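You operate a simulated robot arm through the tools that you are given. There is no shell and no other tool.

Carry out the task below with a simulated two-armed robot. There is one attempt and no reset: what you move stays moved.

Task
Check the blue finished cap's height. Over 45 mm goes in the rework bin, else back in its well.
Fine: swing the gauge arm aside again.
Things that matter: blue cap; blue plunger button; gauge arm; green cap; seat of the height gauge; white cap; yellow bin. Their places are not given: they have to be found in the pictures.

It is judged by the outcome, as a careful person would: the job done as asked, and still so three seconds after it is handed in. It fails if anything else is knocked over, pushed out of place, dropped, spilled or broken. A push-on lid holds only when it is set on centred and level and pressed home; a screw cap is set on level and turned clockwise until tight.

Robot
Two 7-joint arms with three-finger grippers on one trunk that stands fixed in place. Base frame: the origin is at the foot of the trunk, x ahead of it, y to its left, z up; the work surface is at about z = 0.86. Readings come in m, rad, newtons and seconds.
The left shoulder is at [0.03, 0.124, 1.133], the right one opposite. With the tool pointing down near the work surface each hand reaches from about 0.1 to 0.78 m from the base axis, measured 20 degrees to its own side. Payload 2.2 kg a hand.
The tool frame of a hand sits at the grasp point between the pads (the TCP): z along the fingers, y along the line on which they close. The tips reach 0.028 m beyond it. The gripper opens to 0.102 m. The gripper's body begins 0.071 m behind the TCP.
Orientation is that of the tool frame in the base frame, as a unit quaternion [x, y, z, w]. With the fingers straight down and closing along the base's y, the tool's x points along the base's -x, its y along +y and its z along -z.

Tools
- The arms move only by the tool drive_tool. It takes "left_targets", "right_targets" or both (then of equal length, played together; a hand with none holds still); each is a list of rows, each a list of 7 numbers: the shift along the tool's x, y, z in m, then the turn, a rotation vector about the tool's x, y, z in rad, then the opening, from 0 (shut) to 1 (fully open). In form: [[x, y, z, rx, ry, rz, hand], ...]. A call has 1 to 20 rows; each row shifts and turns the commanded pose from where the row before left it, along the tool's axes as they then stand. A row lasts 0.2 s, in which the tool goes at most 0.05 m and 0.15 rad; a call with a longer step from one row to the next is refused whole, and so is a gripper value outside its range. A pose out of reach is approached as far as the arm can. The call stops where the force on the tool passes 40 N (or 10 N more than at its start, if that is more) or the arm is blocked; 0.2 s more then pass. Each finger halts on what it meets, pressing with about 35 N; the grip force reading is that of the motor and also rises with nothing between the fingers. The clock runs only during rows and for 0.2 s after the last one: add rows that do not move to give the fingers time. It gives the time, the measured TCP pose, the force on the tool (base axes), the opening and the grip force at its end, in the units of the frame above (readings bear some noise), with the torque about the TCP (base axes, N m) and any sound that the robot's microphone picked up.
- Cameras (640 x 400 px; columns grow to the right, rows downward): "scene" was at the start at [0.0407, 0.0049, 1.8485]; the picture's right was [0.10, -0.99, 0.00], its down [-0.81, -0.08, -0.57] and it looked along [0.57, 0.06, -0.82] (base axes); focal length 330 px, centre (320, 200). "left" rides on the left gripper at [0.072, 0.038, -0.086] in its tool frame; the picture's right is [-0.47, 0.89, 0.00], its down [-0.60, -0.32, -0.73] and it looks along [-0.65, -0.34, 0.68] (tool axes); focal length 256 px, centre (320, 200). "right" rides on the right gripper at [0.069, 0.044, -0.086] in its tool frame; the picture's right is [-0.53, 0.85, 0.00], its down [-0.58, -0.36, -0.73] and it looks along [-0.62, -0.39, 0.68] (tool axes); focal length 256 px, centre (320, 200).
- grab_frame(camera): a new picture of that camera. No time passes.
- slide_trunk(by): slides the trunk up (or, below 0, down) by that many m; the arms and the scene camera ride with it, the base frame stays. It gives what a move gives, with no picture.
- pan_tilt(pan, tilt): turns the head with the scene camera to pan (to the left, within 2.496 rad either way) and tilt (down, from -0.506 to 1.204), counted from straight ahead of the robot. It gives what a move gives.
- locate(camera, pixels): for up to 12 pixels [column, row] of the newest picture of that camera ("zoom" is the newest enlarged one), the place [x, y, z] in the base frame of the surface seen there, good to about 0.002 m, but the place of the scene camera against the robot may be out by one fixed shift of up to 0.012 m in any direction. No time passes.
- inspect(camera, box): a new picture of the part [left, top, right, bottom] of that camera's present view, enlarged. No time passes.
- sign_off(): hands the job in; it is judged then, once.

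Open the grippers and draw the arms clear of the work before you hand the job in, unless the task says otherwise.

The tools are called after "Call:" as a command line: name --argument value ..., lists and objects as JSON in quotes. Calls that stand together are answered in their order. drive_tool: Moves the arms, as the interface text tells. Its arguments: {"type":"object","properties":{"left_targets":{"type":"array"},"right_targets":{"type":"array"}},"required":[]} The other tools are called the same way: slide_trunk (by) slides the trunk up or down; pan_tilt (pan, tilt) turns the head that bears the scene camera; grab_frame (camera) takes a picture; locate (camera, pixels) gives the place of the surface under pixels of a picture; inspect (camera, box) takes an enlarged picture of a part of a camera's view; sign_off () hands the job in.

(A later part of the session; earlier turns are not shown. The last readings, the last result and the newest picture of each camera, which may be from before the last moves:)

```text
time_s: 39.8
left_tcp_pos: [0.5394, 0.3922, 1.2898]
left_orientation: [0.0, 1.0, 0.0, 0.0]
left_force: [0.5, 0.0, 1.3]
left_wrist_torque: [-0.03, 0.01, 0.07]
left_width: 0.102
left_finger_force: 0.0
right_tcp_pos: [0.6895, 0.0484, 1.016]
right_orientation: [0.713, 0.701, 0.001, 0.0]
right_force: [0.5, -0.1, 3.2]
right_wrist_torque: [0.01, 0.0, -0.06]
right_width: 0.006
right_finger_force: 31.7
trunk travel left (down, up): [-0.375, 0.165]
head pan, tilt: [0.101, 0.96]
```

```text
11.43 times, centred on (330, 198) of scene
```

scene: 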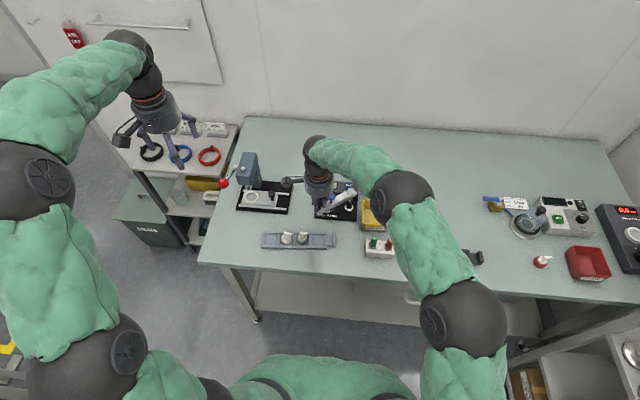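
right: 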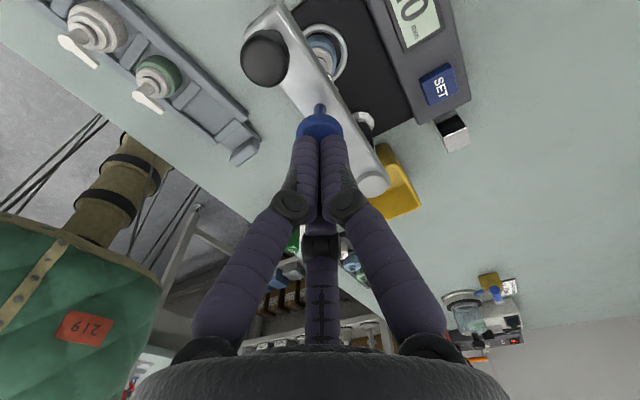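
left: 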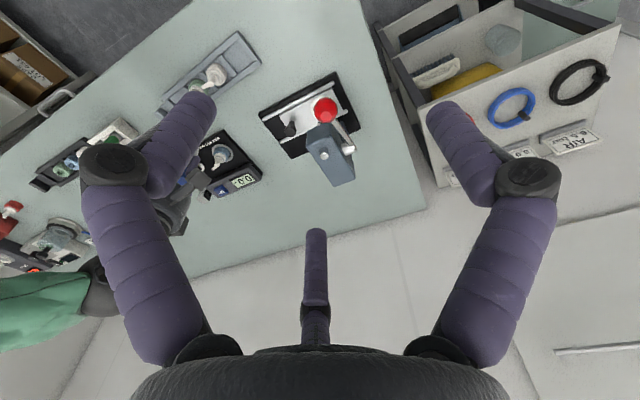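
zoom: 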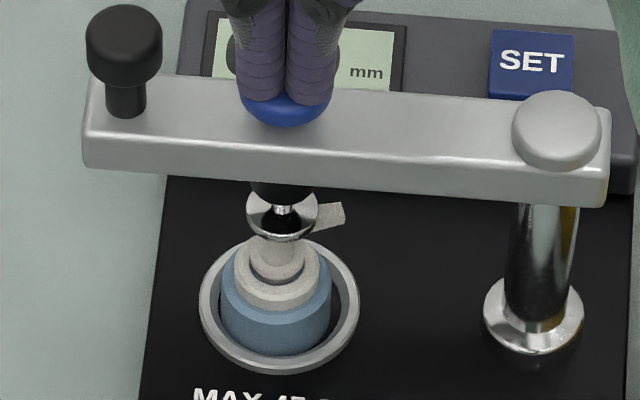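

I'll measure the foot's rim height and the pump head now to see how much gap remains.

Call:
locate --camera "zoom" --pixels '[[252, 215], [313, 210], [282, 238], [282, 195], [282, 222], [335, 212], [282, 250], [287, 112], [295, 160], [282, 265]]'

Call:
inspect --camera "scene" --box '[318, 192, 342, 207]'

Call:
inspect --camera "left" --box '[210, 140, 242, 160]'

```text
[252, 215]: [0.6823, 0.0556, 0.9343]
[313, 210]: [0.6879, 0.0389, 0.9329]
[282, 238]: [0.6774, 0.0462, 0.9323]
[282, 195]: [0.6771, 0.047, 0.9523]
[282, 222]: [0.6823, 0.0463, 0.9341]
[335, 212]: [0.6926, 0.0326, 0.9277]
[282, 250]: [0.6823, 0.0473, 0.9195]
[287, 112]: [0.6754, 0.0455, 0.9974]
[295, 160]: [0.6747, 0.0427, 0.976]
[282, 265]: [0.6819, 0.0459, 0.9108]
```

```text
16.00 times, centred on (330, 200) of scene
```

zoom: 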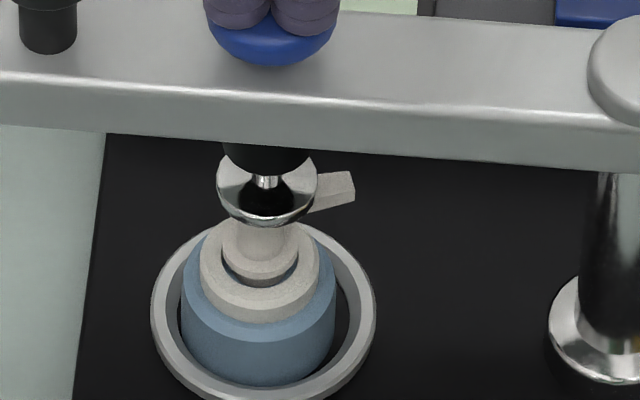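

```text
16.00 times, centred on (226, 150) of left
```

zoom: 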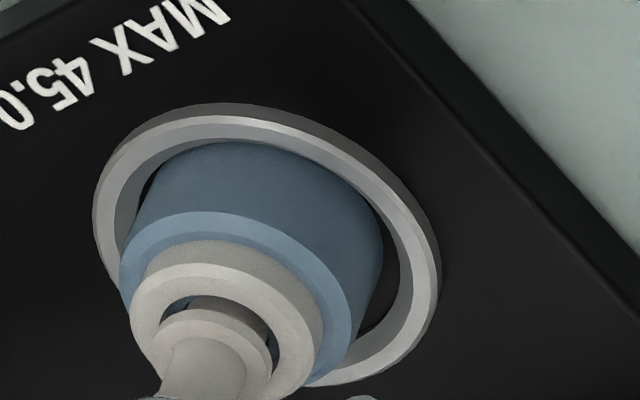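

The foot disc is at about z≈0.9255 after correcting the scene offset, so only a few millimetres remain above the pump head. I'll continue down.

Call:
drive_tool --right_targets '[[0, 0, 0.001, 0, 0, 0, 0], [0, 0, 0.001, 0, 0, 0, 0], [0, 0, 0, 0, 0, 0, 0]]'

Call:
inspect --camera "left" --box '[200, 130, 280, 200]'

Call:
inspect --camera "scene" --box '[318, 192, 342, 207]'

```text
time_s: 40.6
left_tcp_pos: [0.5404, 0.3928, 1.2895]
left_orientation: [0.0, 1.0, 0.0, 0.0]
left_force: [1.0, 0.3, 0.4]
left_wrist_torque: [-0.01, 0.03, 0.0]
left_width: 0.1019
left_finger_force: 0.2
right_tcp_pos: [0.6901, 0.0502, 1.0138]
right_orientation: [0.712, 0.702, 0.001, 0.0]
right_force: [0.1, -1.5, 3.5]
right_wrist_torque: [-0.05, 0.03, -0.02]
right_width: 0.0058
right_finger_force: 31.4
trunk travel left (down, up): [-0.375, 0.165]
head pan, tilt: [0.101, 0.96]
heard: click
```

```text
5.71 times, centred on (240, 165) of left
```

zoom: 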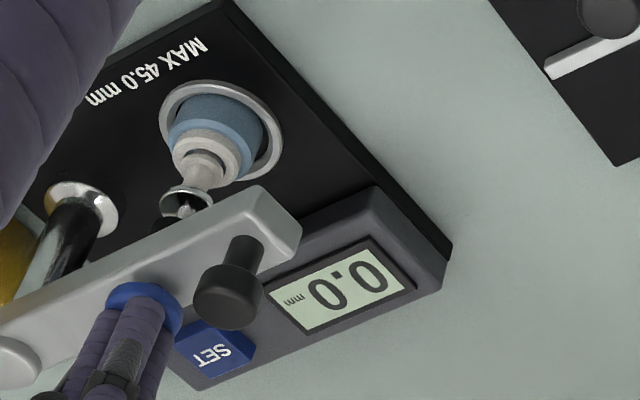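

```text
16.00 times, centred on (330, 200) of scene
```

zoom: 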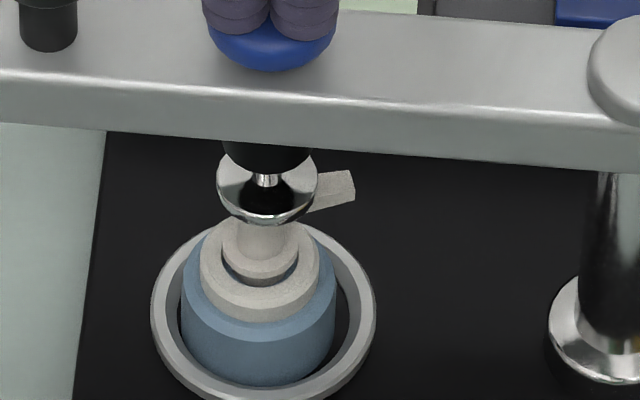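

I heard a click. I'll hold still and look at the display again.

Call:
drive_tool --right_targets '[[0, 0, 0, 0, 0, 0, 0], [0, 0, 0, 0, 0, 0, 0], [0, 0, 0, 0, 0, 0, 0]]'

Call:
inspect --camera "left" --box '[200, 130, 280, 200]'

Call:
inspect --camera "scene" --box '[300, 170, 350, 210]'

```text
time_s: 41.4
left_tcp_pos: [0.5402, 0.3927, 1.2903]
left_orientation: [0.001, 1.0, 0.0, 0.0]
left_force: [-0.7, 0.1, 0.2]
left_wrist_torque: [0.0, 0.01, 0.02]
left_width: 0.1019
left_finger_force: 0.0
right_tcp_pos: [0.6908, 0.0501, 1.0139]
right_orientation: [0.712, 0.702, 0.0, 0.001]
right_force: [-0.7, -0.6, 3.3]
right_wrist_torque: [-0.01, -0.01, 0.05]
right_width: 0.006
right_finger_force: 31.1
trunk travel left (down, up): [-0.375, 0.165]
head pan, tilt: [0.101, 0.96]
```

```text
5.71 times, centred on (240, 165) of left
```

zoom: 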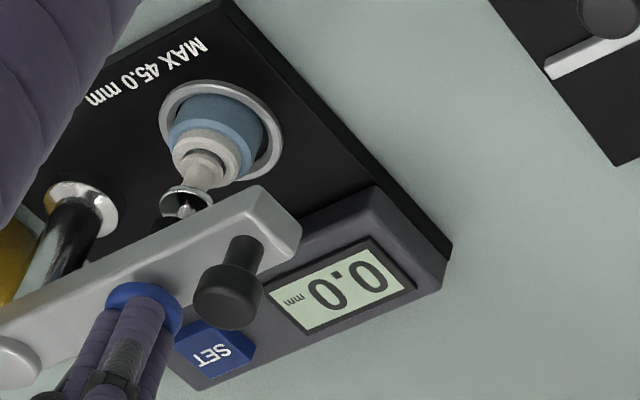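

```text
10.00 times, centred on (325, 190) of scene
```

zoom: 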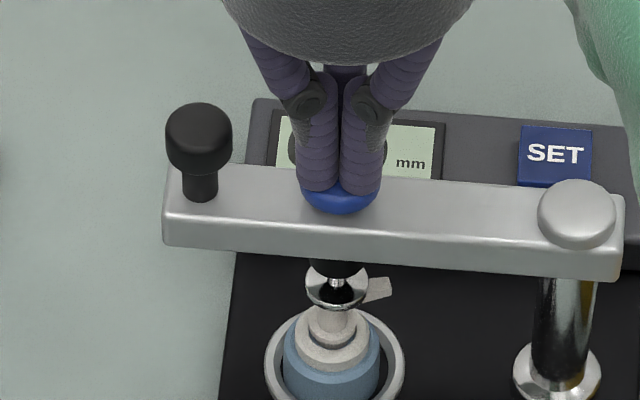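

There's no reading yet and the force is only 3.3 N. I'll press a little further in millimetre steps.

Call:
drive_tool --right_targets '[[0, 0, 0.001, 0, 0, 0, 0], [0, 0, 0.001, 0, 0, 0, 0], [0, 0, 0, 0, 0, 0, 0], [0, 0, 0, 0, 0, 0, 0]]'

Call:
inspect --camera "left" --box '[200, 130, 280, 200]'

Call:
inspect --camera "scene" --box '[318, 192, 342, 207]'

```text
time_s: 42.4
left_tcp_pos: [0.54, 0.3929, 1.2904]
left_orientation: [0.0, 1.0, 0.0, 0.0]
left_force: [0.5, 0.2, 0.1]
left_wrist_torque: [-0.03, -0.01, 0.01]
left_width: 0.1019
left_finger_force: 0.1
right_tcp_pos: [0.6899, 0.0494, 1.0125]
right_orientation: [0.712, 0.702, 0.0, 0.001]
right_force: [0.1, 1.7, 4.1]
right_wrist_torque: [0.02, 0.03, 0.02]
right_width: 0.0059
right_finger_force: 31.3
trunk travel left (down, up): [-0.375, 0.165]
head pan, tilt: [0.101, 0.96]
```

```text
5.71 times, centred on (240, 165) of left
```

zoom: 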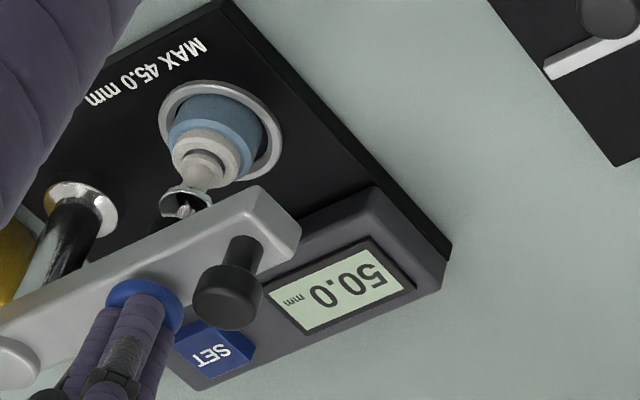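

```text
16.00 times, centred on (330, 200) of scene
```

zoom: 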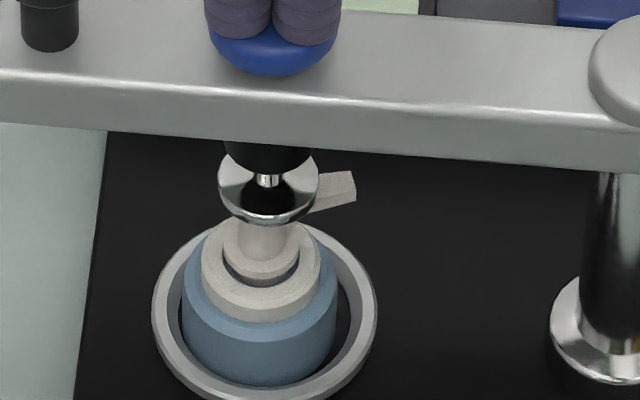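

The display now shows a value that looks like 50.0, upside-down in this view. I'll enlarge it to read it carefully.

Call:
inspect --camera "left" --box '[230, 155, 262, 175]'

Call:
inspect --camera "right" --box '[340, 0, 480, 100]'

```text
16.00 times, centred on (246, 165) of left
```

zoom: 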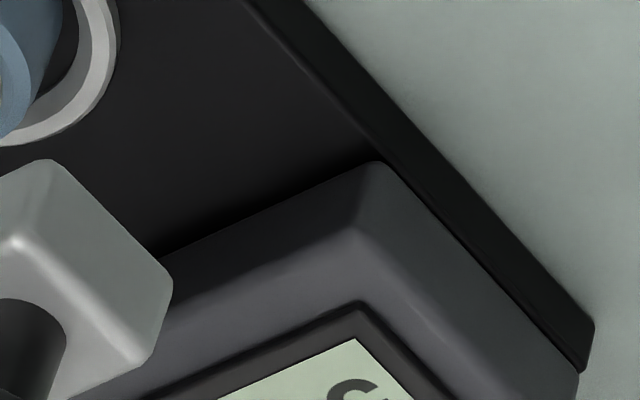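

```text
4.00 times, centred on (410, 50) of right
```

zoom: 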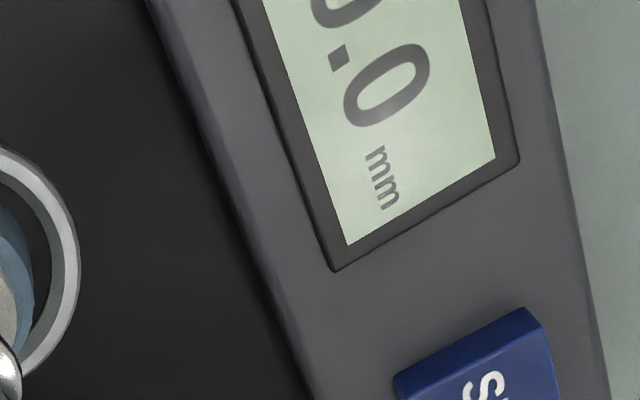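

Call:
inspect --camera "left" --box '[230, 168, 262, 188]'

```text
16.00 times, centred on (246, 178) of left
```

zoom: 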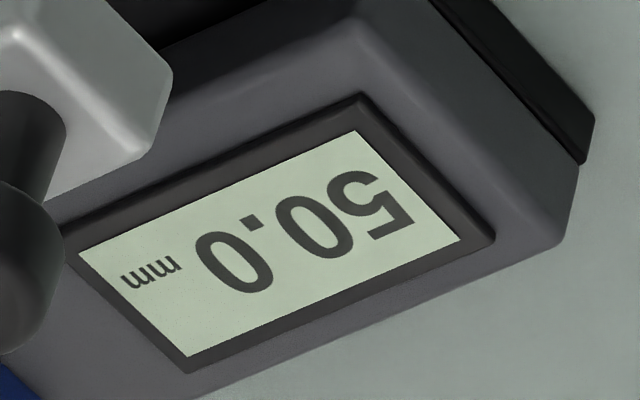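

The display reads 50.0 mm, which agrees with my own estimate of about 49–50 mm from the pictures. I'll hold briefly to confirm the value is steady, then release the plunger.

Call:
drive_tool --right_targets '[[0, 0, 0, 0, 0, 0, 0], [0, 0, 0, 0, 0, 0, 0], [0, 0, 0, 0, 0, 0, 0], [0, 0, 0, 0, 0, 0, 0]]'

Call:
inspect --camera "left" --box '[230, 168, 262, 188]'

Call:
drive_tool --right_targets '[[0, 0, -0.01, 0, 0, 0, 0], [0, 0, -0.015, 0, 0, 0, 0], [0, 0, -0.025, 0, 0, 0, 0], [0, 0, -0.03, 0, 0, 0, 0], [0, 0, 0, 0, 0, 0, 0]]'

Call:
inspect --camera "left" --box '[200, 130, 280, 200]'

Call:
inspect --camera "scene" --box '[270, 140, 390, 230]'

```text
time_s: 43.4
left_tcp_pos: [0.5411, 0.3929, 1.2909]
left_orientation: [0.0, 1.0, 0.0, 0.0]
left_force: [0.0, -1.0, 0.3]
left_wrist_torque: [0.04, 0.02, 0.01]
left_width: 0.1021
left_finger_force: 0.1
right_tcp_pos: [0.6894, 0.0497, 1.0121]
right_orientation: [0.713, 0.701, 0.0, 0.0]
right_force: [0.0, 2.0, 3.2]
right_wrist_torque: [0.03, 0.0, 0.01]
right_width: 0.0061
right_finger_force: 31.6
trunk travel left (down, up): [-0.375, 0.165]
head pan, tilt: [0.101, 0.96]
```

```text
16.00 times, centred on (246, 178) of left
```

zoom: 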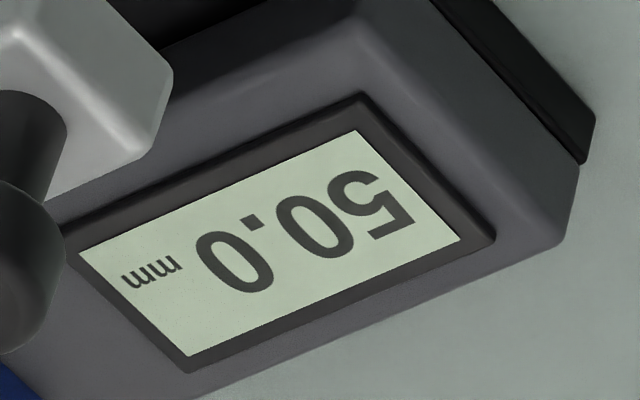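

```text
time_s: 44.6
left_tcp_pos: [0.5409, 0.3923, 1.2904]
left_orientation: [0.0, 1.0, 0.0, 0.0]
left_force: [0.3, 0.0, -0.2]
left_wrist_torque: [-0.02, -0.01, -0.03]
left_width: 0.1021
left_finger_force: 0.1
right_tcp_pos: [0.6903, 0.0493, 1.0922]
right_orientation: [0.712, 0.702, -0.001, -0.001]
right_force: [0.3, 0.7, 0.9]
right_wrist_torque: [-0.01, 0.0, -0.02]
right_width: 0.0021
right_finger_force: 31.9
trunk travel left (down, up): [-0.375, 0.165]
head pan, tilt: [0.101, 0.96]
```

```text
5.71 times, centred on (240, 165) of left
```

zoom: 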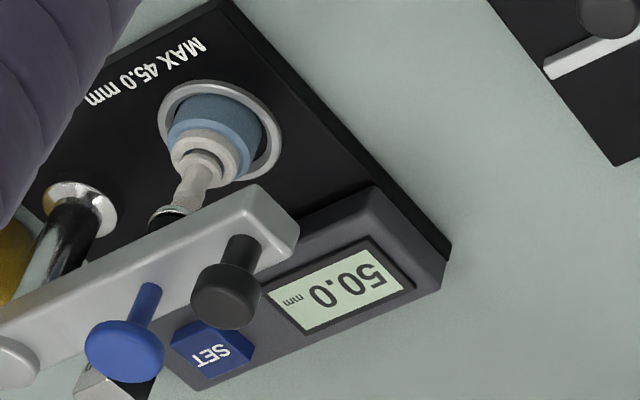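

```text
4.44 times, centred on (330, 185) of scene
```

zoom: 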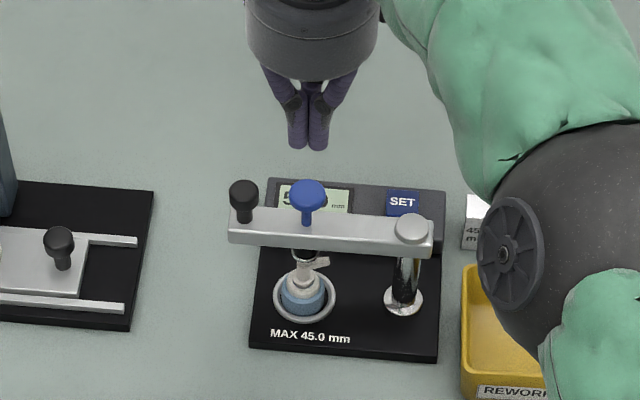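

The reading is steady at 50.0 mm, over 45, so the cap goes to rework. First I'll swing the arm aside: open, move above the knob at about (0.690, 0.098), and lower around it.

Call:
drive_tool --right_targets '[[0.0243, 0, 0, 0, 0, 0, 0.2], [0.0243, 0, 0, 0, 0, 0, 0.35], [0, 0, 0, 0, 0, 0, 0.35], [0, 0, 0.03, 0, 0, 0, 0.35], [0, 0, 0.03, 0, 0, 0, 0.35], [0, 0, 0, 0, 0, 0, 0.35]]'

Call:
grab_frame --camera "right"

Call:
inspect --camera "scene" --box '[270, 140, 390, 230]'

```text
time_s: 46.0
left_tcp_pos: [0.5409, 0.3938, 1.2899]
left_orientation: [0.0, 1.0, 0.0, 0.0]
left_force: [0.0, 0.3, 0.6]
left_wrist_torque: [-0.03, -0.01, -0.05]
left_width: 0.1022
left_finger_force: 0.0
right_tcp_pos: [0.6912, 0.0973, 1.0317]
right_orientation: [0.713, 0.701, 0.0, 0.0]
right_force: [-0.8, -0.1, -0.3]
right_wrist_torque: [-0.03, -0.01, 0.0]
right_width: 0.0357
right_finger_force: 0.0
trunk travel left (down, up): [-0.375, 0.165]
head pan, tilt: [0.101, 0.96]
```

```text
taken
```

right: 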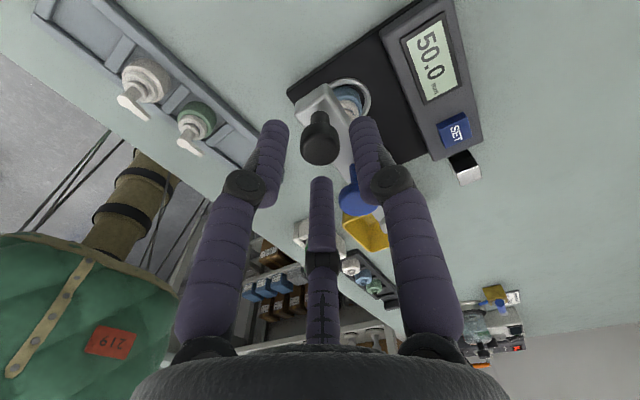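

```text
4.44 times, centred on (330, 185) of scene
```

zoom: 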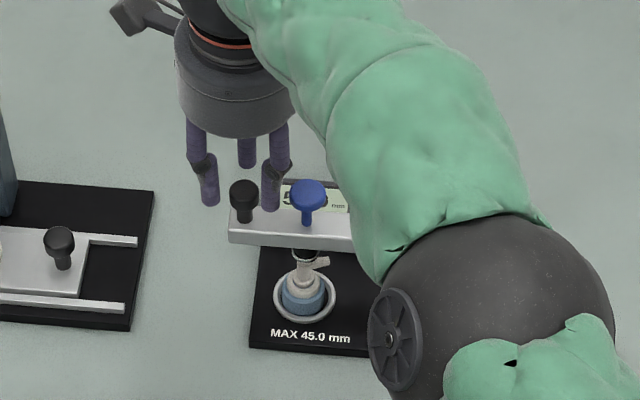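

The hand is aligned over the knob. I'll lower it and grip.

Call:
drive_tool --right_targets '[[0, 0, 0.012, 0, 0, 0, 0.35], [0, 0, 0.0115, 0, 0, 0, 0.35], [0, 0, 0, 0, 0, 0, 0.25], [0, 0, 0, 0, 0, 0, 0.1], [0, 0, 0, 0, 0, 0, 0.1]]'

```text
time_s: 47.2
left_tcp_pos: [0.5401, 0.3907, 1.2895]
left_orientation: [0.001, 1.0, 0.0, 0.0]
left_force: [0.3, 0.5, -0.4]
left_wrist_torque: [0.0, 0.01, 0.0]
left_width: 0.102
left_finger_force: 0.1
right_tcp_pos: [0.6909, 0.0953, 1.0087]
right_orientation: [0.713, 0.701, -0.001, 0.0]
right_force: [-2.0, -7.8, -1.2]
right_wrist_torque: [-0.21, 0.04, -0.08]
right_width: 0.0207
right_finger_force: 44.6
trunk travel left (down, up): [-0.375, 0.165]
head pan, tilt: [0.101, 0.96]
```

Gripped, with a small outward offset of −7.8 N in y. I'll ease in 1 mm and swing back the first half.

Call:
drive_tool --right_targets '[[-0.001, 0, 0, 0, 0, 0, 0.1], [-0.0006, -0.0122, 0, 0, 0, -0.1, 0.1], [-0.00124, -0.01737, 0, 0, 0, -0.1428, 0.1], [-0.00124, -0.01737, 0, 0, 0, -0.1428, 0.1], [-0.00124, -0.01737, 0, 0, 0, -0.1428, 0.1], [0, 0, 0, 0, 0, 0, 0.1]]'

Call:
inspect --camera "left" --box '[150, 110, 310, 210]'

```text
time_s: 48.6
left_tcp_pos: [0.5418, 0.3914, 1.2897]
left_orientation: [0.0, 1.0, 0.001, 0.001]
left_force: [0.2, 0.5, -0.6]
left_wrist_torque: [-0.02, -0.01, 0.02]
left_width: 0.102
left_finger_force: 0.0
right_tcp_pos: [0.6296, 0.0795, 1.0078]
right_orientation: [0.505, 0.863, 0.002, 0.0]
right_force: [6.9, -13.9, 1.3]
right_wrist_torque: [-0.34, -0.21, -0.22]
right_width: 0.0207
right_finger_force: 45.0
trunk travel left (down, up): [-0.375, 0.165]
head pan, tilt: [0.101, 0.96]
```

```text
4.00 times, centred on (230, 160) of left
```

zoom: 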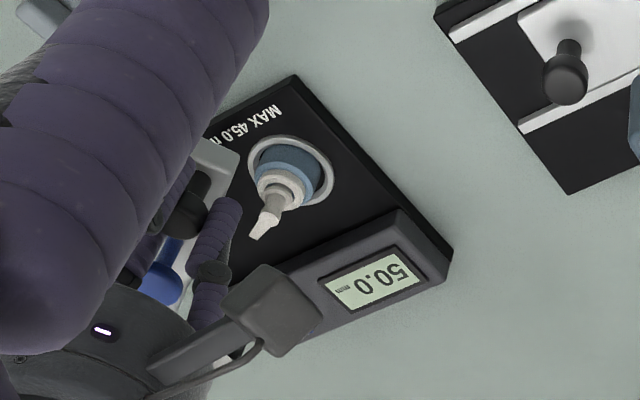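

The swing is going well but the hand sits about 2 mm too far out. I'll ease in and continue.

Call:
drive_tool --right_targets '[[-0.002, 0, 0, 0, 0, 0, 0.1], [-0.00123, -0.0172, 0, 0, 0, -0.1428, 0.1], [-0.00123, -0.0172, 0, 0, 0, -0.1428, 0.1], [-0.00123, -0.0172, 0, 0, 0, -0.1428, 0.1], [0, 0, 0, 0, 0, 0, 0.1]]'

```text
time_s: 49.8
left_tcp_pos: [0.5425, 0.393, 1.2904]
left_orientation: [0.001, 1.0, 0.0, -0.001]
left_force: [-0.2, 0.9, 0.3]
left_wrist_torque: [0.03, -0.03, -0.05]
left_width: 0.1019
left_finger_force: 0.2
right_tcp_pos: [0.5901, 0.045, 1.0074]
right_orientation: [0.309, 0.951, 0.0, -0.002]
right_force: [4.2, -3.8, -6.4]
right_wrist_torque: [0.14, -0.15, -0.15]
right_width: 0.0204
right_finger_force: 44.6
trunk travel left (down, up): [-0.375, 0.165]
head pan, tilt: [0.101, 0.96]
```

Forces are low. I'll complete most of the remaining arc.

Call:
drive_tool --right_targets '[[-0.0017, -0.0172, 0, 0, 0, -0.1428, 0.1], [-0.00123, -0.0172, 0, 0, 0, -0.1428, 0.1], [-0.00123, -0.0172, 0, 0, 0, -0.1428, 0.1], [-0.0008, -0.0145, 0, 0, 0, -0.12, 0.1], [0, 0, 0, 0, 0, 0, 0.1]]'

Call:
inspect --camera "scene" --box '[290, 150, 410, 240]'

```text
time_s: 51.0
left_tcp_pos: [0.5401, 0.3936, 1.2909]
left_orientation: [0.0, 1.0, 0.001, -0.001]
left_force: [-0.2, 0.0, -1.2]
left_wrist_torque: [-0.01, -0.02, -0.02]
left_width: 0.1022
left_finger_force: 0.1
right_tcp_pos: [0.5667, -0.0148, 1.0083]
right_orientation: [0.04, 0.999, 0.0, -0.002]
right_force: [-7.9, 0.2, -9.9]
right_wrist_torque: [0.15, 0.2, 0.02]
right_width: 0.0209
right_finger_force: 45.5
trunk travel left (down, up): [-0.375, 0.165]
head pan, tilt: [0.101, 0.96]
```

```text
4.44 times, centred on (350, 195) of scene
```

zoom: 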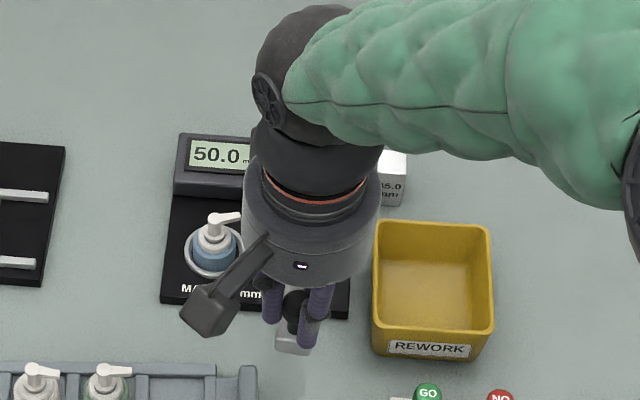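

About 0.11 rad is left to the original rest position. I'll finish it and relieve the small forces.

Call:
drive_tool --right_targets '[[0.001, -0.0067, 0.001, 0, 0, -0.055, 0.1], [-0.0002, -0.0067, 0, 0, 0, -0.055, 0.1], [0, 0, 0, 0, 0, 0, 0.1]]'

```text
time_s: 51.8
left_tcp_pos: [0.5406, 0.3934, 1.2901]
left_orientation: [0.0, 1.0, 0.0, 0.0]
left_force: [0.8, 0.5, 0.0]
left_wrist_torque: [0.0, 0.02, 0.01]
left_width: 0.1022
left_finger_force: 0.0
right_tcp_pos: [0.5665, -0.0274, 1.0082]
right_orientation: [-0.015, 1.0, 0.0, 0.0]
right_force: [-7.2, -1.4, -9.5]
right_wrist_torque: [-0.17, 0.24, -0.14]
right_width: 0.021
right_finger_force: 45.2
trunk travel left (down, up): [-0.375, 0.165]
head pan, tilt: [0.101, 0.96]
```

The arm is back at its rest position. I'll relieve the load, open, lift off the knob, and send the right hand back to its starting pose.

Call:
drive_tool --right_targets '[[0.0008, 0, 0.001, 0, 0, 0, 0.1], [0, 0, 0, 0, 0, 0, 0.22], [0, 0, 0, 0, 0, 0, 0.35], [0, 0, 0, 0, 0, 0, 0.35], [0, 0, -0.02, 0, 0, 0, 0.35], [0, 0, -0.035, 0, 0, 0, 0.35], [0.0045, -0.0117, -0.0382, 0, 0, 0, 0.5], [0.0045, -0.0117, -0.0382, 0, 0, 0, 0.5], [0.0045, -0.0117, -0.0382, 0, 0, 0, 0.5], [0.0045, -0.0217, -0.0382, 0, 0, 0, 0.5], [0.0045, -0.0317, -0.0382, 0, 0, 0, 0.5], [0.0045, -0.0317, -0.0382, 0, 0, 0, 0.5], [0, -0.04, 0, 0, 0, 0, 0.5]]'

Call:
grab_frame --camera "scene"

Call:
inspect --camera "scene" --box '[290, 150, 410, 240]'

Call:
grab_frame --camera "right"

```text
time_s: 54.6
left_tcp_pos: [0.5412, 0.3911, 1.2896]
left_orientation: [0.0, 1.0, 0.0, -0.001]
left_force: [0.1, -0.1, 0.2]
left_wrist_torque: [0.04, 0.0, -0.04]
left_width: 0.1021
left_finger_force: 0.1
right_tcp_pos: [0.5449, -0.1917, 1.2914]
right_orientation: [-0.015, 1.0, 0.001, -0.002]
right_force: [0.1, -0.3, -0.2]
right_wrist_torque: [0.05, 0.01, -0.01]
right_width: 0.051
right_finger_force: 0.0
trunk travel left (down, up): [-0.375, 0.165]
head pan, tilt: [0.101, 0.96]
```

```text
taken
```

scene: 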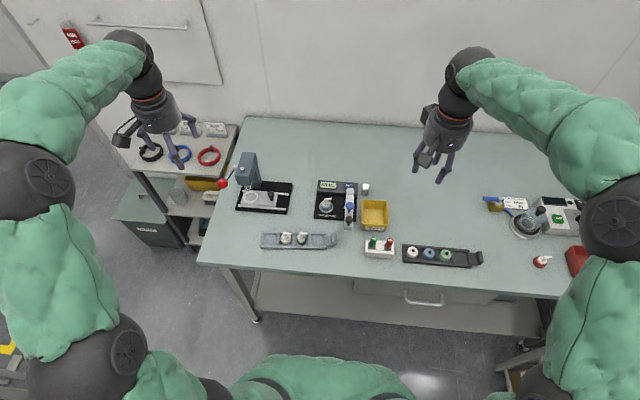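

```text
4.44 times, centred on (350, 195) of scene
```

zoom: 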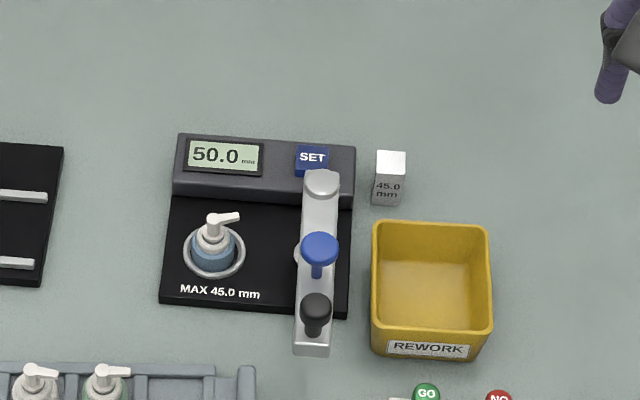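

```text
taken
```

right: 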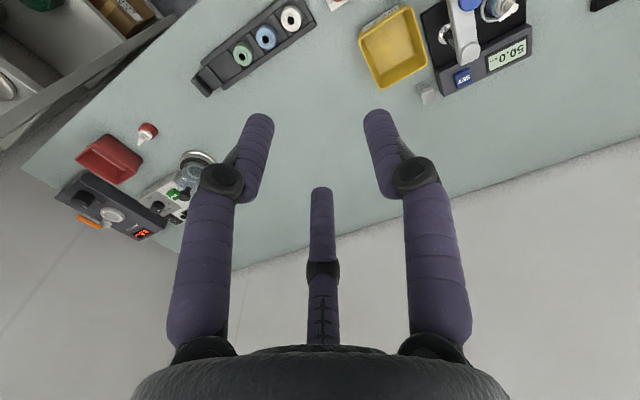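

The arm is aside and the scene view also reads 50.0. I'll measure the bin from the right wrist view, around (392,45).

Call:
inspect --camera "right" --box '[340, 0, 468, 100]'

Call:
locate --camera "right" --pixels '[[392, 45], [362, 40], [420, 65], [410, 10], [382, 85], [365, 33], [427, 62], [408, 8], [380, 88], [460, 5], [500, 5], [455, 10]]'

```text
4.00 times, centred on (404, 50) of right
```

zoom: 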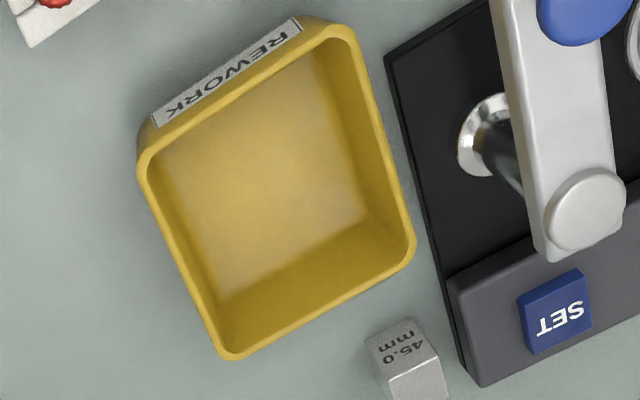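

```text
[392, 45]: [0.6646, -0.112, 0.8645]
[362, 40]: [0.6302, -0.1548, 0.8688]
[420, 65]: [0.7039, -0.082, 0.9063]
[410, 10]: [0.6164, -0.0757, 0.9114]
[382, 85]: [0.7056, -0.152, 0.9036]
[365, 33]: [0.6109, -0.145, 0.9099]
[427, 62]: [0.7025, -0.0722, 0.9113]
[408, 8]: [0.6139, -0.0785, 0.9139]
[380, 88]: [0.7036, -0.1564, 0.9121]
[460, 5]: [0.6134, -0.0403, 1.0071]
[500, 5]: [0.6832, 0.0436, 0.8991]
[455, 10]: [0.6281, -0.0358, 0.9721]
```

The bin spans x 0.612–0.705 and y −0.155 to −0.073, with its rim at z≈0.911 and floor at 0.8645. I'll bring the left hand back over the seat along the same path it left by.

Call:
drive_tool --left_targets '[[0, 0, 0, 0, 0, 0.1428, 0.8], [0, 0, 0, 0, 0, 0.1428, 0.6], [0, 0, 0, 0, 0, 0.1428, 0.47], [0, 0, 0, 0, 0, 0.1428, 0.47], [0, 0, 0, 0, 0, 0.1428, 0.47], [0, 0, 0, 0, 0, 0.1428, 0.47], [0, 0, 0, 0, 0, 0.1428, 0.47], [0, 0, 0, 0, 0, 0.1428, 0.47], [0, 0, 0, 0, 0, 0.1428, 0.47], [0, 0, 0, 0, 0, 0.1428, 0.47], [0, 0, 0, 0, 0, 0.1428, 0.47]]'

Call:
drive_tool --left_targets '[[-0.038, 0.0163, 0.0141, 0, 0, 0, 0.47], [-0.038, 0.0163, 0.0141, 0, 0, 0, 0.47], [-0.038, 0.0163, 0.0141, 0, 0, 0, 0.47], [-0.038, 0.0163, 0.0141, 0, 0, 0, 0.47], [-0.038, 0.0163, 0.0141, 0, 0, 0, 0.47], [-0.038, 0.0163, 0.0141, 0, 0, 0, 0.47], [-0.038, 0.0163, 0.0141, 0, 0, 0, 0.47], [-0.038, 0.0163, 0.0141, 0, 0, 0, 0.47], [-0.038, 0.0163, 0.0141, 0, 0, 0, 0.47], [0, 0, 0.04, 0, 0, 0, 0.47], [0, 0, 0.04, 0, 0, 0, 0.47], [0, 0, 0.04, 0, 0, 0, 0.47], [0, 0, 0, 0, 0, 0, 0.47]]'

Call:
grab_frame --camera "left"

Call:
grab_frame --camera "scene"

```text
time_s: 57.0
left_tcp_pos: [0.5405, 0.3941, 1.2901]
left_orientation: [0.708, 0.706, 0.001, 0.0]
left_force: [0.3, 0.2, 1.0]
left_wrist_torque: [-0.03, 0.0, -0.01]
left_width: 0.0481
left_finger_force: 0.0
right_tcp_pos: [0.5447, -0.1899, 1.2903]
right_orientation: [-0.013, 1.0, 0.0, 0.0]
right_force: [1.0, -0.2, 0.2]
right_wrist_torque: [0.03, -0.01, 0.01]
right_width: 0.0511
right_finger_force: 0.1
trunk travel left (down, up): [-0.375, 0.165]
head pan, tilt: [0.101, 0.96]
```

```text
time_s: 59.8
left_tcp_pos: [0.6887, 0.051, 1.0432]
left_orientation: [0.707, 0.707, 0.0, 0.001]
left_force: [0.3, -0.1, 0.1]
left_wrist_torque: [-0.01, -0.02, 0.03]
left_width: 0.0476
left_finger_force: 0.1
right_tcp_pos: [0.5451, -0.1902, 1.291]
right_orientation: [-0.015, 1.0, 0.0, 0.0]
right_force: [-0.6, -1.3, -0.3]
right_wrist_torque: [-0.02, 0.01, 0.04]
right_width: 0.0507
right_finger_force: 0.1
trunk travel left (down, up): [-0.375, 0.165]
head pan, tilt: [0.101, 0.96]
```

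```text
taken
```

left: 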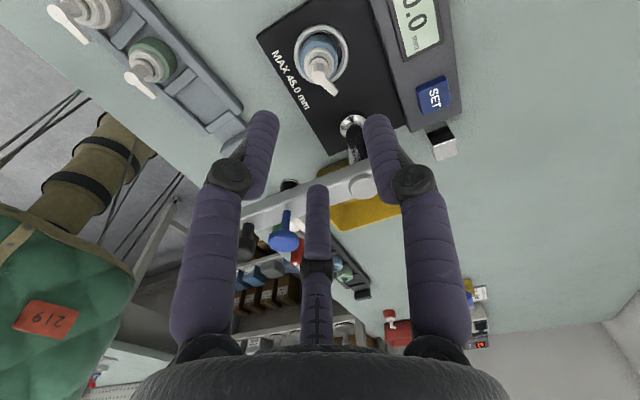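

```text
taken
```

scene: 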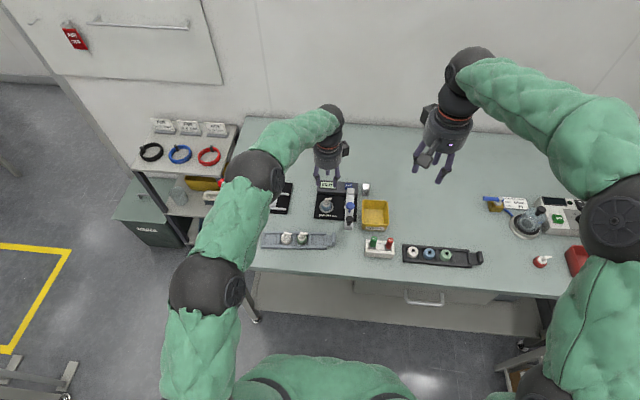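

I'm over the seat again. I'll verify the cap's position before descending.

Call:
inspect --camera "left" --box '[270, 20, 382, 100]'

Call:
locate --camera "left" --pixels '[[322, 77], [303, 55], [340, 55], [321, 37], [318, 60], [300, 52], [342, 52]]'

Call:
locate --camera "scene" --pixels '[[300, 125], [285, 145], [265, 170], [250, 200], [220, 270], [300, 145], [275, 190], [328, 108]]'

```text
5.00 times, centred on (326, 60) of left
```

zoom: 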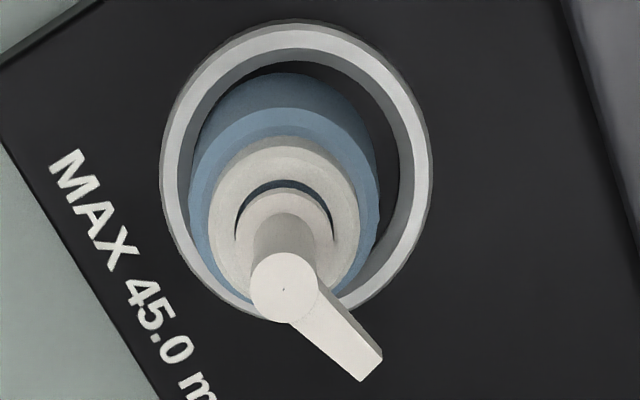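

```text
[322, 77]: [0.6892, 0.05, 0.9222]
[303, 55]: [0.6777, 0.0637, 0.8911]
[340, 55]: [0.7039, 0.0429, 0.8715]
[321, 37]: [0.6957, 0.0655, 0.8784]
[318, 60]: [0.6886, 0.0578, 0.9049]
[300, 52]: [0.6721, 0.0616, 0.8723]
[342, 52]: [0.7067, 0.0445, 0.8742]
```

```text
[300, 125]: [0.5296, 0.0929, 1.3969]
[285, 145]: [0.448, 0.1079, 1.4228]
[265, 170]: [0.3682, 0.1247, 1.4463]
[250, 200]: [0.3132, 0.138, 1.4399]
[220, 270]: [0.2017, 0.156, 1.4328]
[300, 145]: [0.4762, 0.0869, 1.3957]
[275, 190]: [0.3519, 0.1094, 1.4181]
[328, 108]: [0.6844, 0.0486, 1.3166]
```

The cap is centred at about (0.6875, 0.051), and the left forearm rides high (z≈1.4), so crossing the gauge is safe. I'll descend and grip.

Call:
drive_tool --left_targets '[[0, -0.0005, 0.04, 0, 0, 0, 0.47], [0, 0, 0.04, 0, 0, 0, 0.47], [0, 0, 0.035, 0, 0, 0, 0.47], [0, 0, 0.012, 0, 0, 0, 0.47], [0, 0, 0.0075, 0, 0, 0, 0.47], [0, 0, 0, 0, 0, 0, 0.47]]'

Call:
grab_frame --camera "left"

```text
time_s: 61.2
left_tcp_pos: [0.687, 0.0511, 0.9106]
left_orientation: [0.707, 0.707, 0.0, 0.0]
left_force: [-0.1, -0.1, 0.5]
left_wrist_torque: [0.05, 0.02, 0.01]
left_width: 0.0478
left_finger_force: 0.1
right_tcp_pos: [0.5451, -0.1902, 1.2905]
right_orientation: [-0.013, 1.0, 0.0, -0.001]
right_force: [0.1, 0.3, -0.3]
right_wrist_torque: [-0.02, -0.01, 0.02]
right_width: 0.0509
right_finger_force: 0.1
trunk travel left (down, up): [-0.375, 0.165]
head pan, tilt: [0.101, 0.96]
```

```text
taken
```

left: 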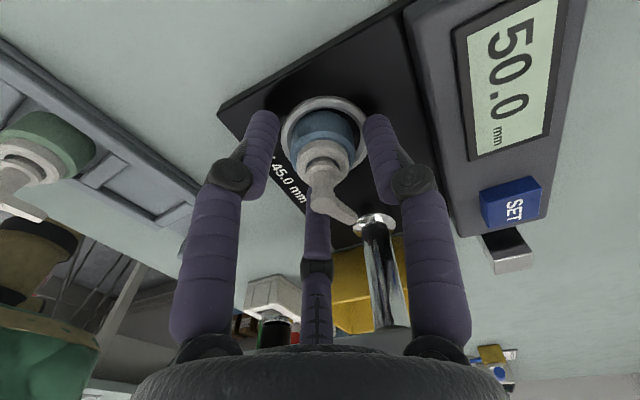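

The fingers straddle the cap freely. I'll go down the last 2 mm, close, and lift straight up high enough to clear the gauge arm's knob and button.

Call:
drive_tool --left_targets '[[0, 0, 0.0022, 0, 0, 0, 0.47], [0, 0, 0, 0, 0, 0, 0.2], [0, 0, 0, 0, 0, 0, 0], [0, 0, 0, 0, 0, 0, 0], [0, 0, 0, 0, 0, 0, 0], [0, 0, -0.01, 0, 0, 0, 0], [0, 0, -0.02, 0, 0, 0, 0], [0, 0, -0.03, 0, 0, 0, 0], [0, 0, 0, 0, 0, 0, 0]]'

Call:
grab_frame --camera "left"

```text
time_s: 63.2
left_tcp_pos: [0.6862, 0.0527, 0.9652]
left_orientation: [0.707, 0.707, 0.0, 0.0]
left_force: [-0.4, 1.2, 1.0]
left_wrist_torque: [0.01, 0.01, 0.01]
left_width: 0.0315
left_finger_force: 9.2
right_tcp_pos: [0.5456, -0.189, 1.2911]
right_orientation: [-0.013, 1.0, -0.001, -0.001]
right_force: [1.1, 0.2, 0.3]
right_wrist_torque: [0.0, -0.01, -0.04]
right_width: 0.0507
right_finger_force: 0.1
trunk travel left (down, up): [-0.375, 0.165]
head pan, tilt: [0.101, 0.96]
```

```text
taken
```

left: 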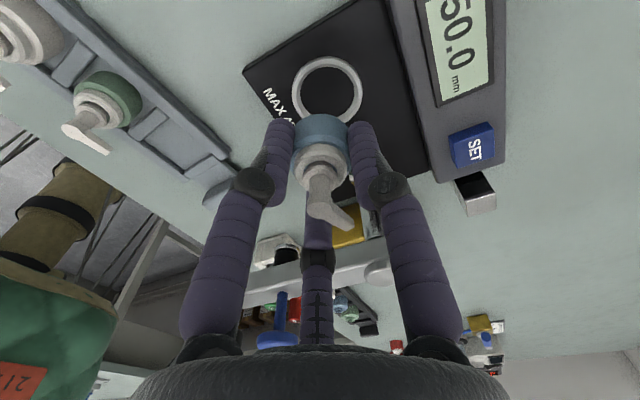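

The cap is held. I'll lift it well above the gauge while moving the right hand further right to make room.

Call:
drive_tool --left_targets '[[0, 0, -0.034, 0, 0, 0, 0], [0, 0, -0.034, 0, 0, 0, 0], [0, 0, -0.034, 0, 0, 0, 0], [0, 0, -0.034, 0, 0, 0, 0], [0, 0, 0, 0, 0, 0, 0]]' --right_targets '[[0, -0.04, 0, 0, 0, 0, 0.5], [0, -0.04, 0, 0, 0, 0, 0.5], [0, -0.04, 0, 0, 0, 0, 0.5], [0, -0.04, 0, 0, 0, 0, 0.5], [0, 0, 0, 0, 0, 0, 0.5]]'

Call:
drive_tool --left_targets '[[-0.0333, -0.0057, 0, 0, 0, 0, 0], [-0.0333, -0.0057, 0, 0, 0, 0, 0], [-0.0333, -0.0057, 0, 0, 0, 0, 0], [-0.0333, -0.0057, 0, 0, 0, 0, 0], [-0.0333, -0.0057, 0, 0, 0, 0, 0], [0, 0, 0, 0, 0, 0, 0]]'

Call:
grab_frame --camera "left"

Call:
grab_frame --camera "scene"

```text
time_s: 64.4
left_tcp_pos: [0.6873, 0.0517, 1.103]
left_orientation: [0.707, 0.707, 0.0, 0.0]
left_force: [0.0, 0.1, 0.1]
left_wrist_torque: [-0.05, 0.03, 0.01]
left_width: 0.0312
left_finger_force: 9.9
right_tcp_pos: [0.5513, -0.3494, 1.2927]
right_orientation: [-0.015, 1.0, 0.0, 0.0]
right_force: [0.0, 0.6, 1.1]
right_wrist_torque: [-0.01, 0.01, 0.0]
right_width: 0.051
right_finger_force: 0.1
trunk travel left (down, up): [-0.375, 0.165]
head pan, tilt: [0.101, 0.96]
```

```text
time_s: 65.8
left_tcp_pos: [0.6584, -0.1177, 1.1014]
left_orientation: [0.706, 0.708, 0.0, 0.0]
left_force: [-0.4, -0.1, -0.7]
left_wrist_torque: [-0.01, 0.0, 0.01]
left_width: 0.0315
left_finger_force: 10.4
right_tcp_pos: [0.5499, -0.348, 1.2927]
right_orientation: [-0.015, 1.0, 0.0, 0.001]
right_force: [-0.1, 1.0, -0.3]
right_wrist_torque: [-0.03, 0.0, 0.03]
right_width: 0.0509
right_finger_force: 0.0
trunk travel left (down, up): [-0.375, 0.165]
head pan, tilt: [0.101, 0.96]
```

```text
taken
```

left: 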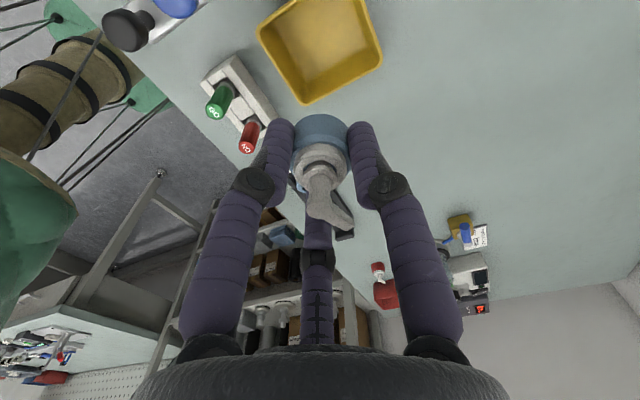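

```text
taken
```

scene: 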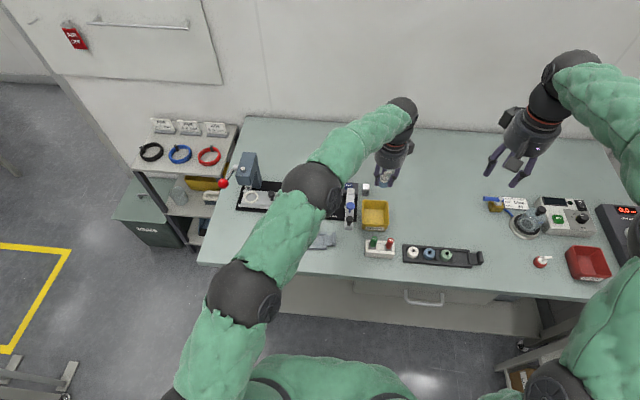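

In this orientation the left camera boom would come down right beside the gauge pivot when I lower into the bin, so I'll turn the hand to swing the boom away. First I'll check the heights of the go/no-go plugs and the bin rim from here.

Call:
locate --camera "left" --pixels '[[218, 100], [249, 137], [260, 32], [382, 60], [305, 102], [356, 5], [320, 40], [240, 80], [128, 32], [208, 113]]'

Call:
drive_tool --left_targets '[[0, 0, 0, 0, 0, -0.1477, 0], [0, 0, 0, 0, 0, -0.1477, 0], [0, 0, 0, 0, 0, -0.1477, 0], [0, 0, 0, 0, 0, -0.1477, 0], [0, 0, 0, 0, 0, -0.1477, 0], [0, 0, 0, 0, 0, -0.1477, 0], [0, 0, 0, 0, 0, -0.1477, 0], [0, 0, 0, 0, 0, -0.1477, 0], [0, 0, 0, 0, 0, -0.1477, 0], [0, 0, 0, 0, 0, -0.1477, 0], [0, 0, 0, 0, 0, -0.1477, 0], [0, 0, 0, 0, 0, -0.1477, 0], [0, 0, 0, 0, 0, -0.1477, 0], [0, 0, 0, 0, 0, 0, 0]]'

Call:
grab_frame --camera "left"

Call:
grab_frame --camera "scene"

```text
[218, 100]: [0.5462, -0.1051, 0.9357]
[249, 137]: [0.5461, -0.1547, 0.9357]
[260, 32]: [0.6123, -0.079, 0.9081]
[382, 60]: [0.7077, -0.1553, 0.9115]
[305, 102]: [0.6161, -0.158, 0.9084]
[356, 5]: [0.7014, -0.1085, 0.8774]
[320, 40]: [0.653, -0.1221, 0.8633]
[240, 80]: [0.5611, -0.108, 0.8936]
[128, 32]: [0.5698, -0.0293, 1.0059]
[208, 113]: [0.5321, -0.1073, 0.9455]
```

```text
time_s: 68.8
left_tcp_pos: [0.6575, -0.1164, 1.1025]
left_orientation: [-0.175, 0.985, 0.0, 0.0]
left_force: [0.3, 0.2, -0.9]
left_wrist_torque: [-0.02, 0.0, 0.02]
left_width: 0.0315
left_finger_force: 10.4
right_tcp_pos: [0.5498, -0.3499, 1.2914]
right_orientation: [-0.015, 1.0, 0.0, 0.0]
right_force: [0.9, -0.6, 0.7]
right_wrist_torque: [0.0, -0.02, -0.02]
right_width: 0.051
right_finger_force: 0.0
trunk travel left (down, up): [-0.375, 0.165]
head pan, tilt: [0.101, 0.96]
```

```text
taken
```

left: 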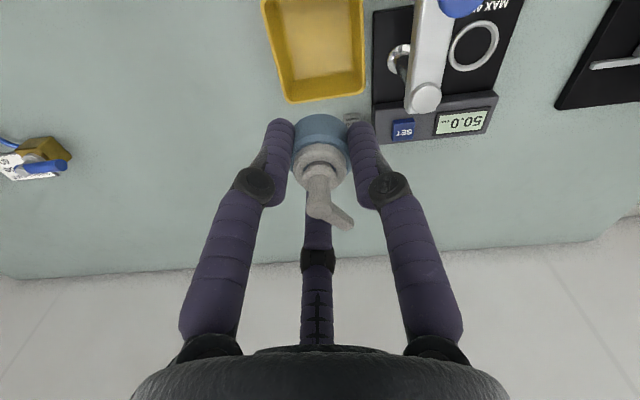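

```text
taken
```

scene: 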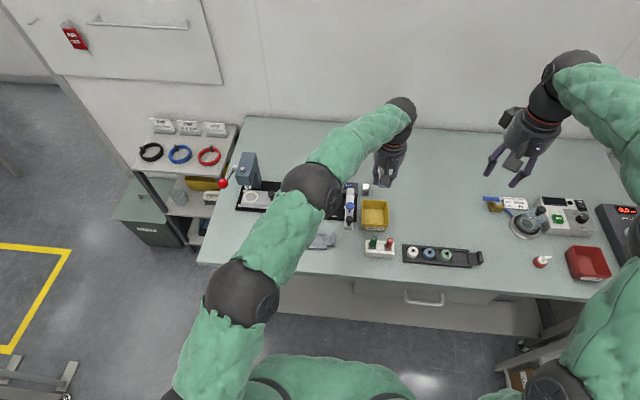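

The boom now points toward −x, clear of the gauge, and the cap is over the bin centre. I'll lower into the bin.

Call:
drive_tool --left_targets '[[-0.0024, -0.0009, 0.04, 0, 0, 0, 0], [0, 0, 0.04, 0, 0, 0, 0], [0, 0, 0.04, 0, 0, 0, 0], [0, 0, 0.035, 0, 0, 0, 0], [0, 0, 0, 0, 0, 0, 0]]'

Call:
grab_frame --left "left" --camera "left"

Call:
inspect --camera "scene" --box '[310, 130, 430, 250]'

```text
time_s: 70.0
left_tcp_pos: [0.6609, -0.1158, 0.9453]
left_orientation: [-0.174, 0.985, 0.0, 0.0]
left_force: [-0.2, -0.6, 0.1]
left_wrist_torque: [0.01, -0.03, -0.02]
left_width: 0.0313
left_finger_force: 9.9
right_tcp_pos: [0.5499, -0.3493, 1.2923]
right_orientation: [-0.014, 1.0, 0.0, 0.0]
right_force: [0.3, 0.1, 0.1]
right_wrist_torque: [-0.02, 0.01, -0.02]
right_width: 0.0509
right_finger_force: 0.1
trunk travel left (down, up): [-0.375, 0.165]
head pan, tilt: [0.101, 0.96]
```

```text
taken
```

left: 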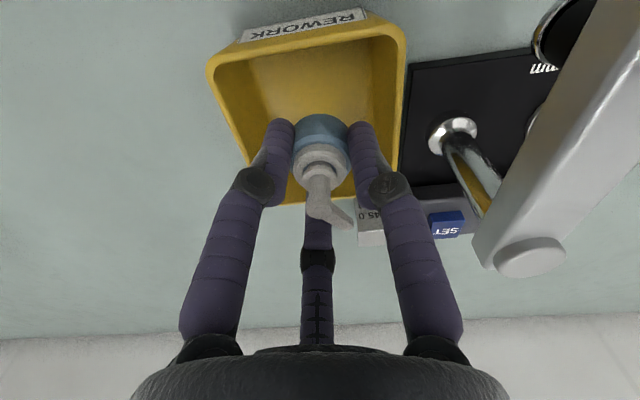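

```text
3.33 times, centred on (370, 190) of scene
```

zoom: 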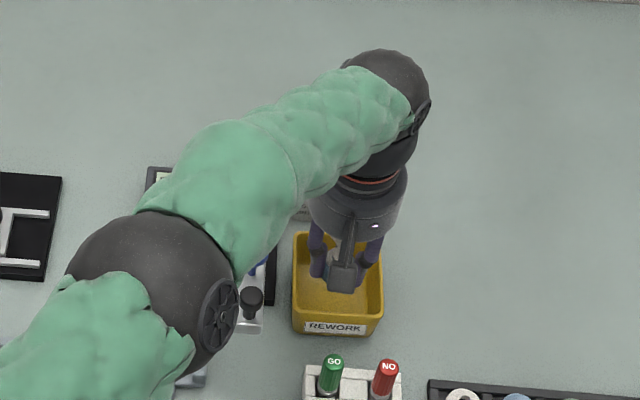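

The cap is entering the bin, centred. I'll continue down, shifting 2 mm toward −x for finger room, and stop just above the floor.

Call:
drive_tool --left_targets '[[0.0019, 0.0007, 0.015, 0, 0, 0, 0], [0, 0, 0.015, 0, 0, 0, 0], [0, 0, 0.009, 0, 0, 0, 0], [0, 0, 0, 0, 0, 0, 0]]'

Call:
drive_tool --left_targets '[[0, 0, 0.001, 0, 0, 0, 0], [0, 0, 0.001, 0, 0, 0, 0], [0, 0, 0.001, 0, 0, 0, 0], [0, 0, 0, 0, 0, 0, 0]]'

Call:
grab_frame --camera "left"

```text
time_s: 71.0
left_tcp_pos: [0.6593, -0.1156, 0.9077]
left_orientation: [-0.173, 0.985, 0.001, 0.0]
left_force: [0.0, 0.0, -0.2]
left_wrist_torque: [-0.01, -0.01, -0.02]
left_width: 0.0316
left_finger_force: 9.5
right_tcp_pos: [0.5494, -0.3507, 1.2936]
right_orientation: [-0.014, 1.0, 0.0, 0.0]
right_force: [0.7, -0.1, 0.9]
right_wrist_torque: [0.0, -0.01, -0.01]
right_width: 0.0509
right_finger_force: 0.1
trunk travel left (down, up): [-0.375, 0.165]
head pan, tilt: [0.101, 0.96]
```

```text
time_s: 72.0
left_tcp_pos: [0.6586, -0.1153, 0.9048]
left_orientation: [-0.173, 0.985, -0.001, 0.001]
left_force: [0.1, 0.3, -0.2]
left_wrist_torque: [-0.01, 0.01, 0.02]
left_width: 0.0311
left_finger_force: 10.0
right_tcp_pos: [0.5502, -0.3496, 1.2923]
right_orientation: [-0.014, 1.0, 0.0, 0.0]
right_force: [-0.4, -0.3, 0.0]
right_wrist_torque: [0.04, 0.01, -0.01]
right_width: 0.0512
right_finger_force: 0.0
trunk travel left (down, up): [-0.375, 0.165]
head pan, tilt: [0.101, 0.96]
```

```text
taken
```

left: 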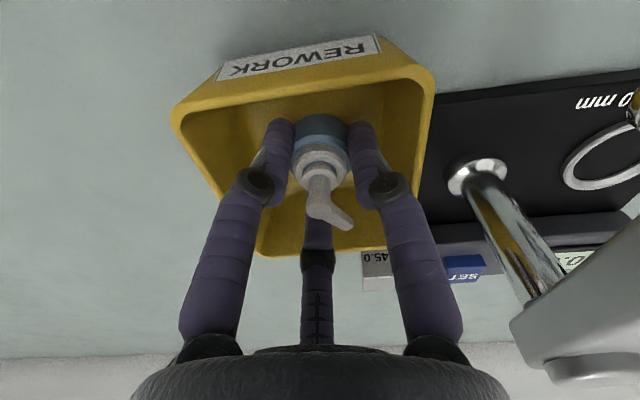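

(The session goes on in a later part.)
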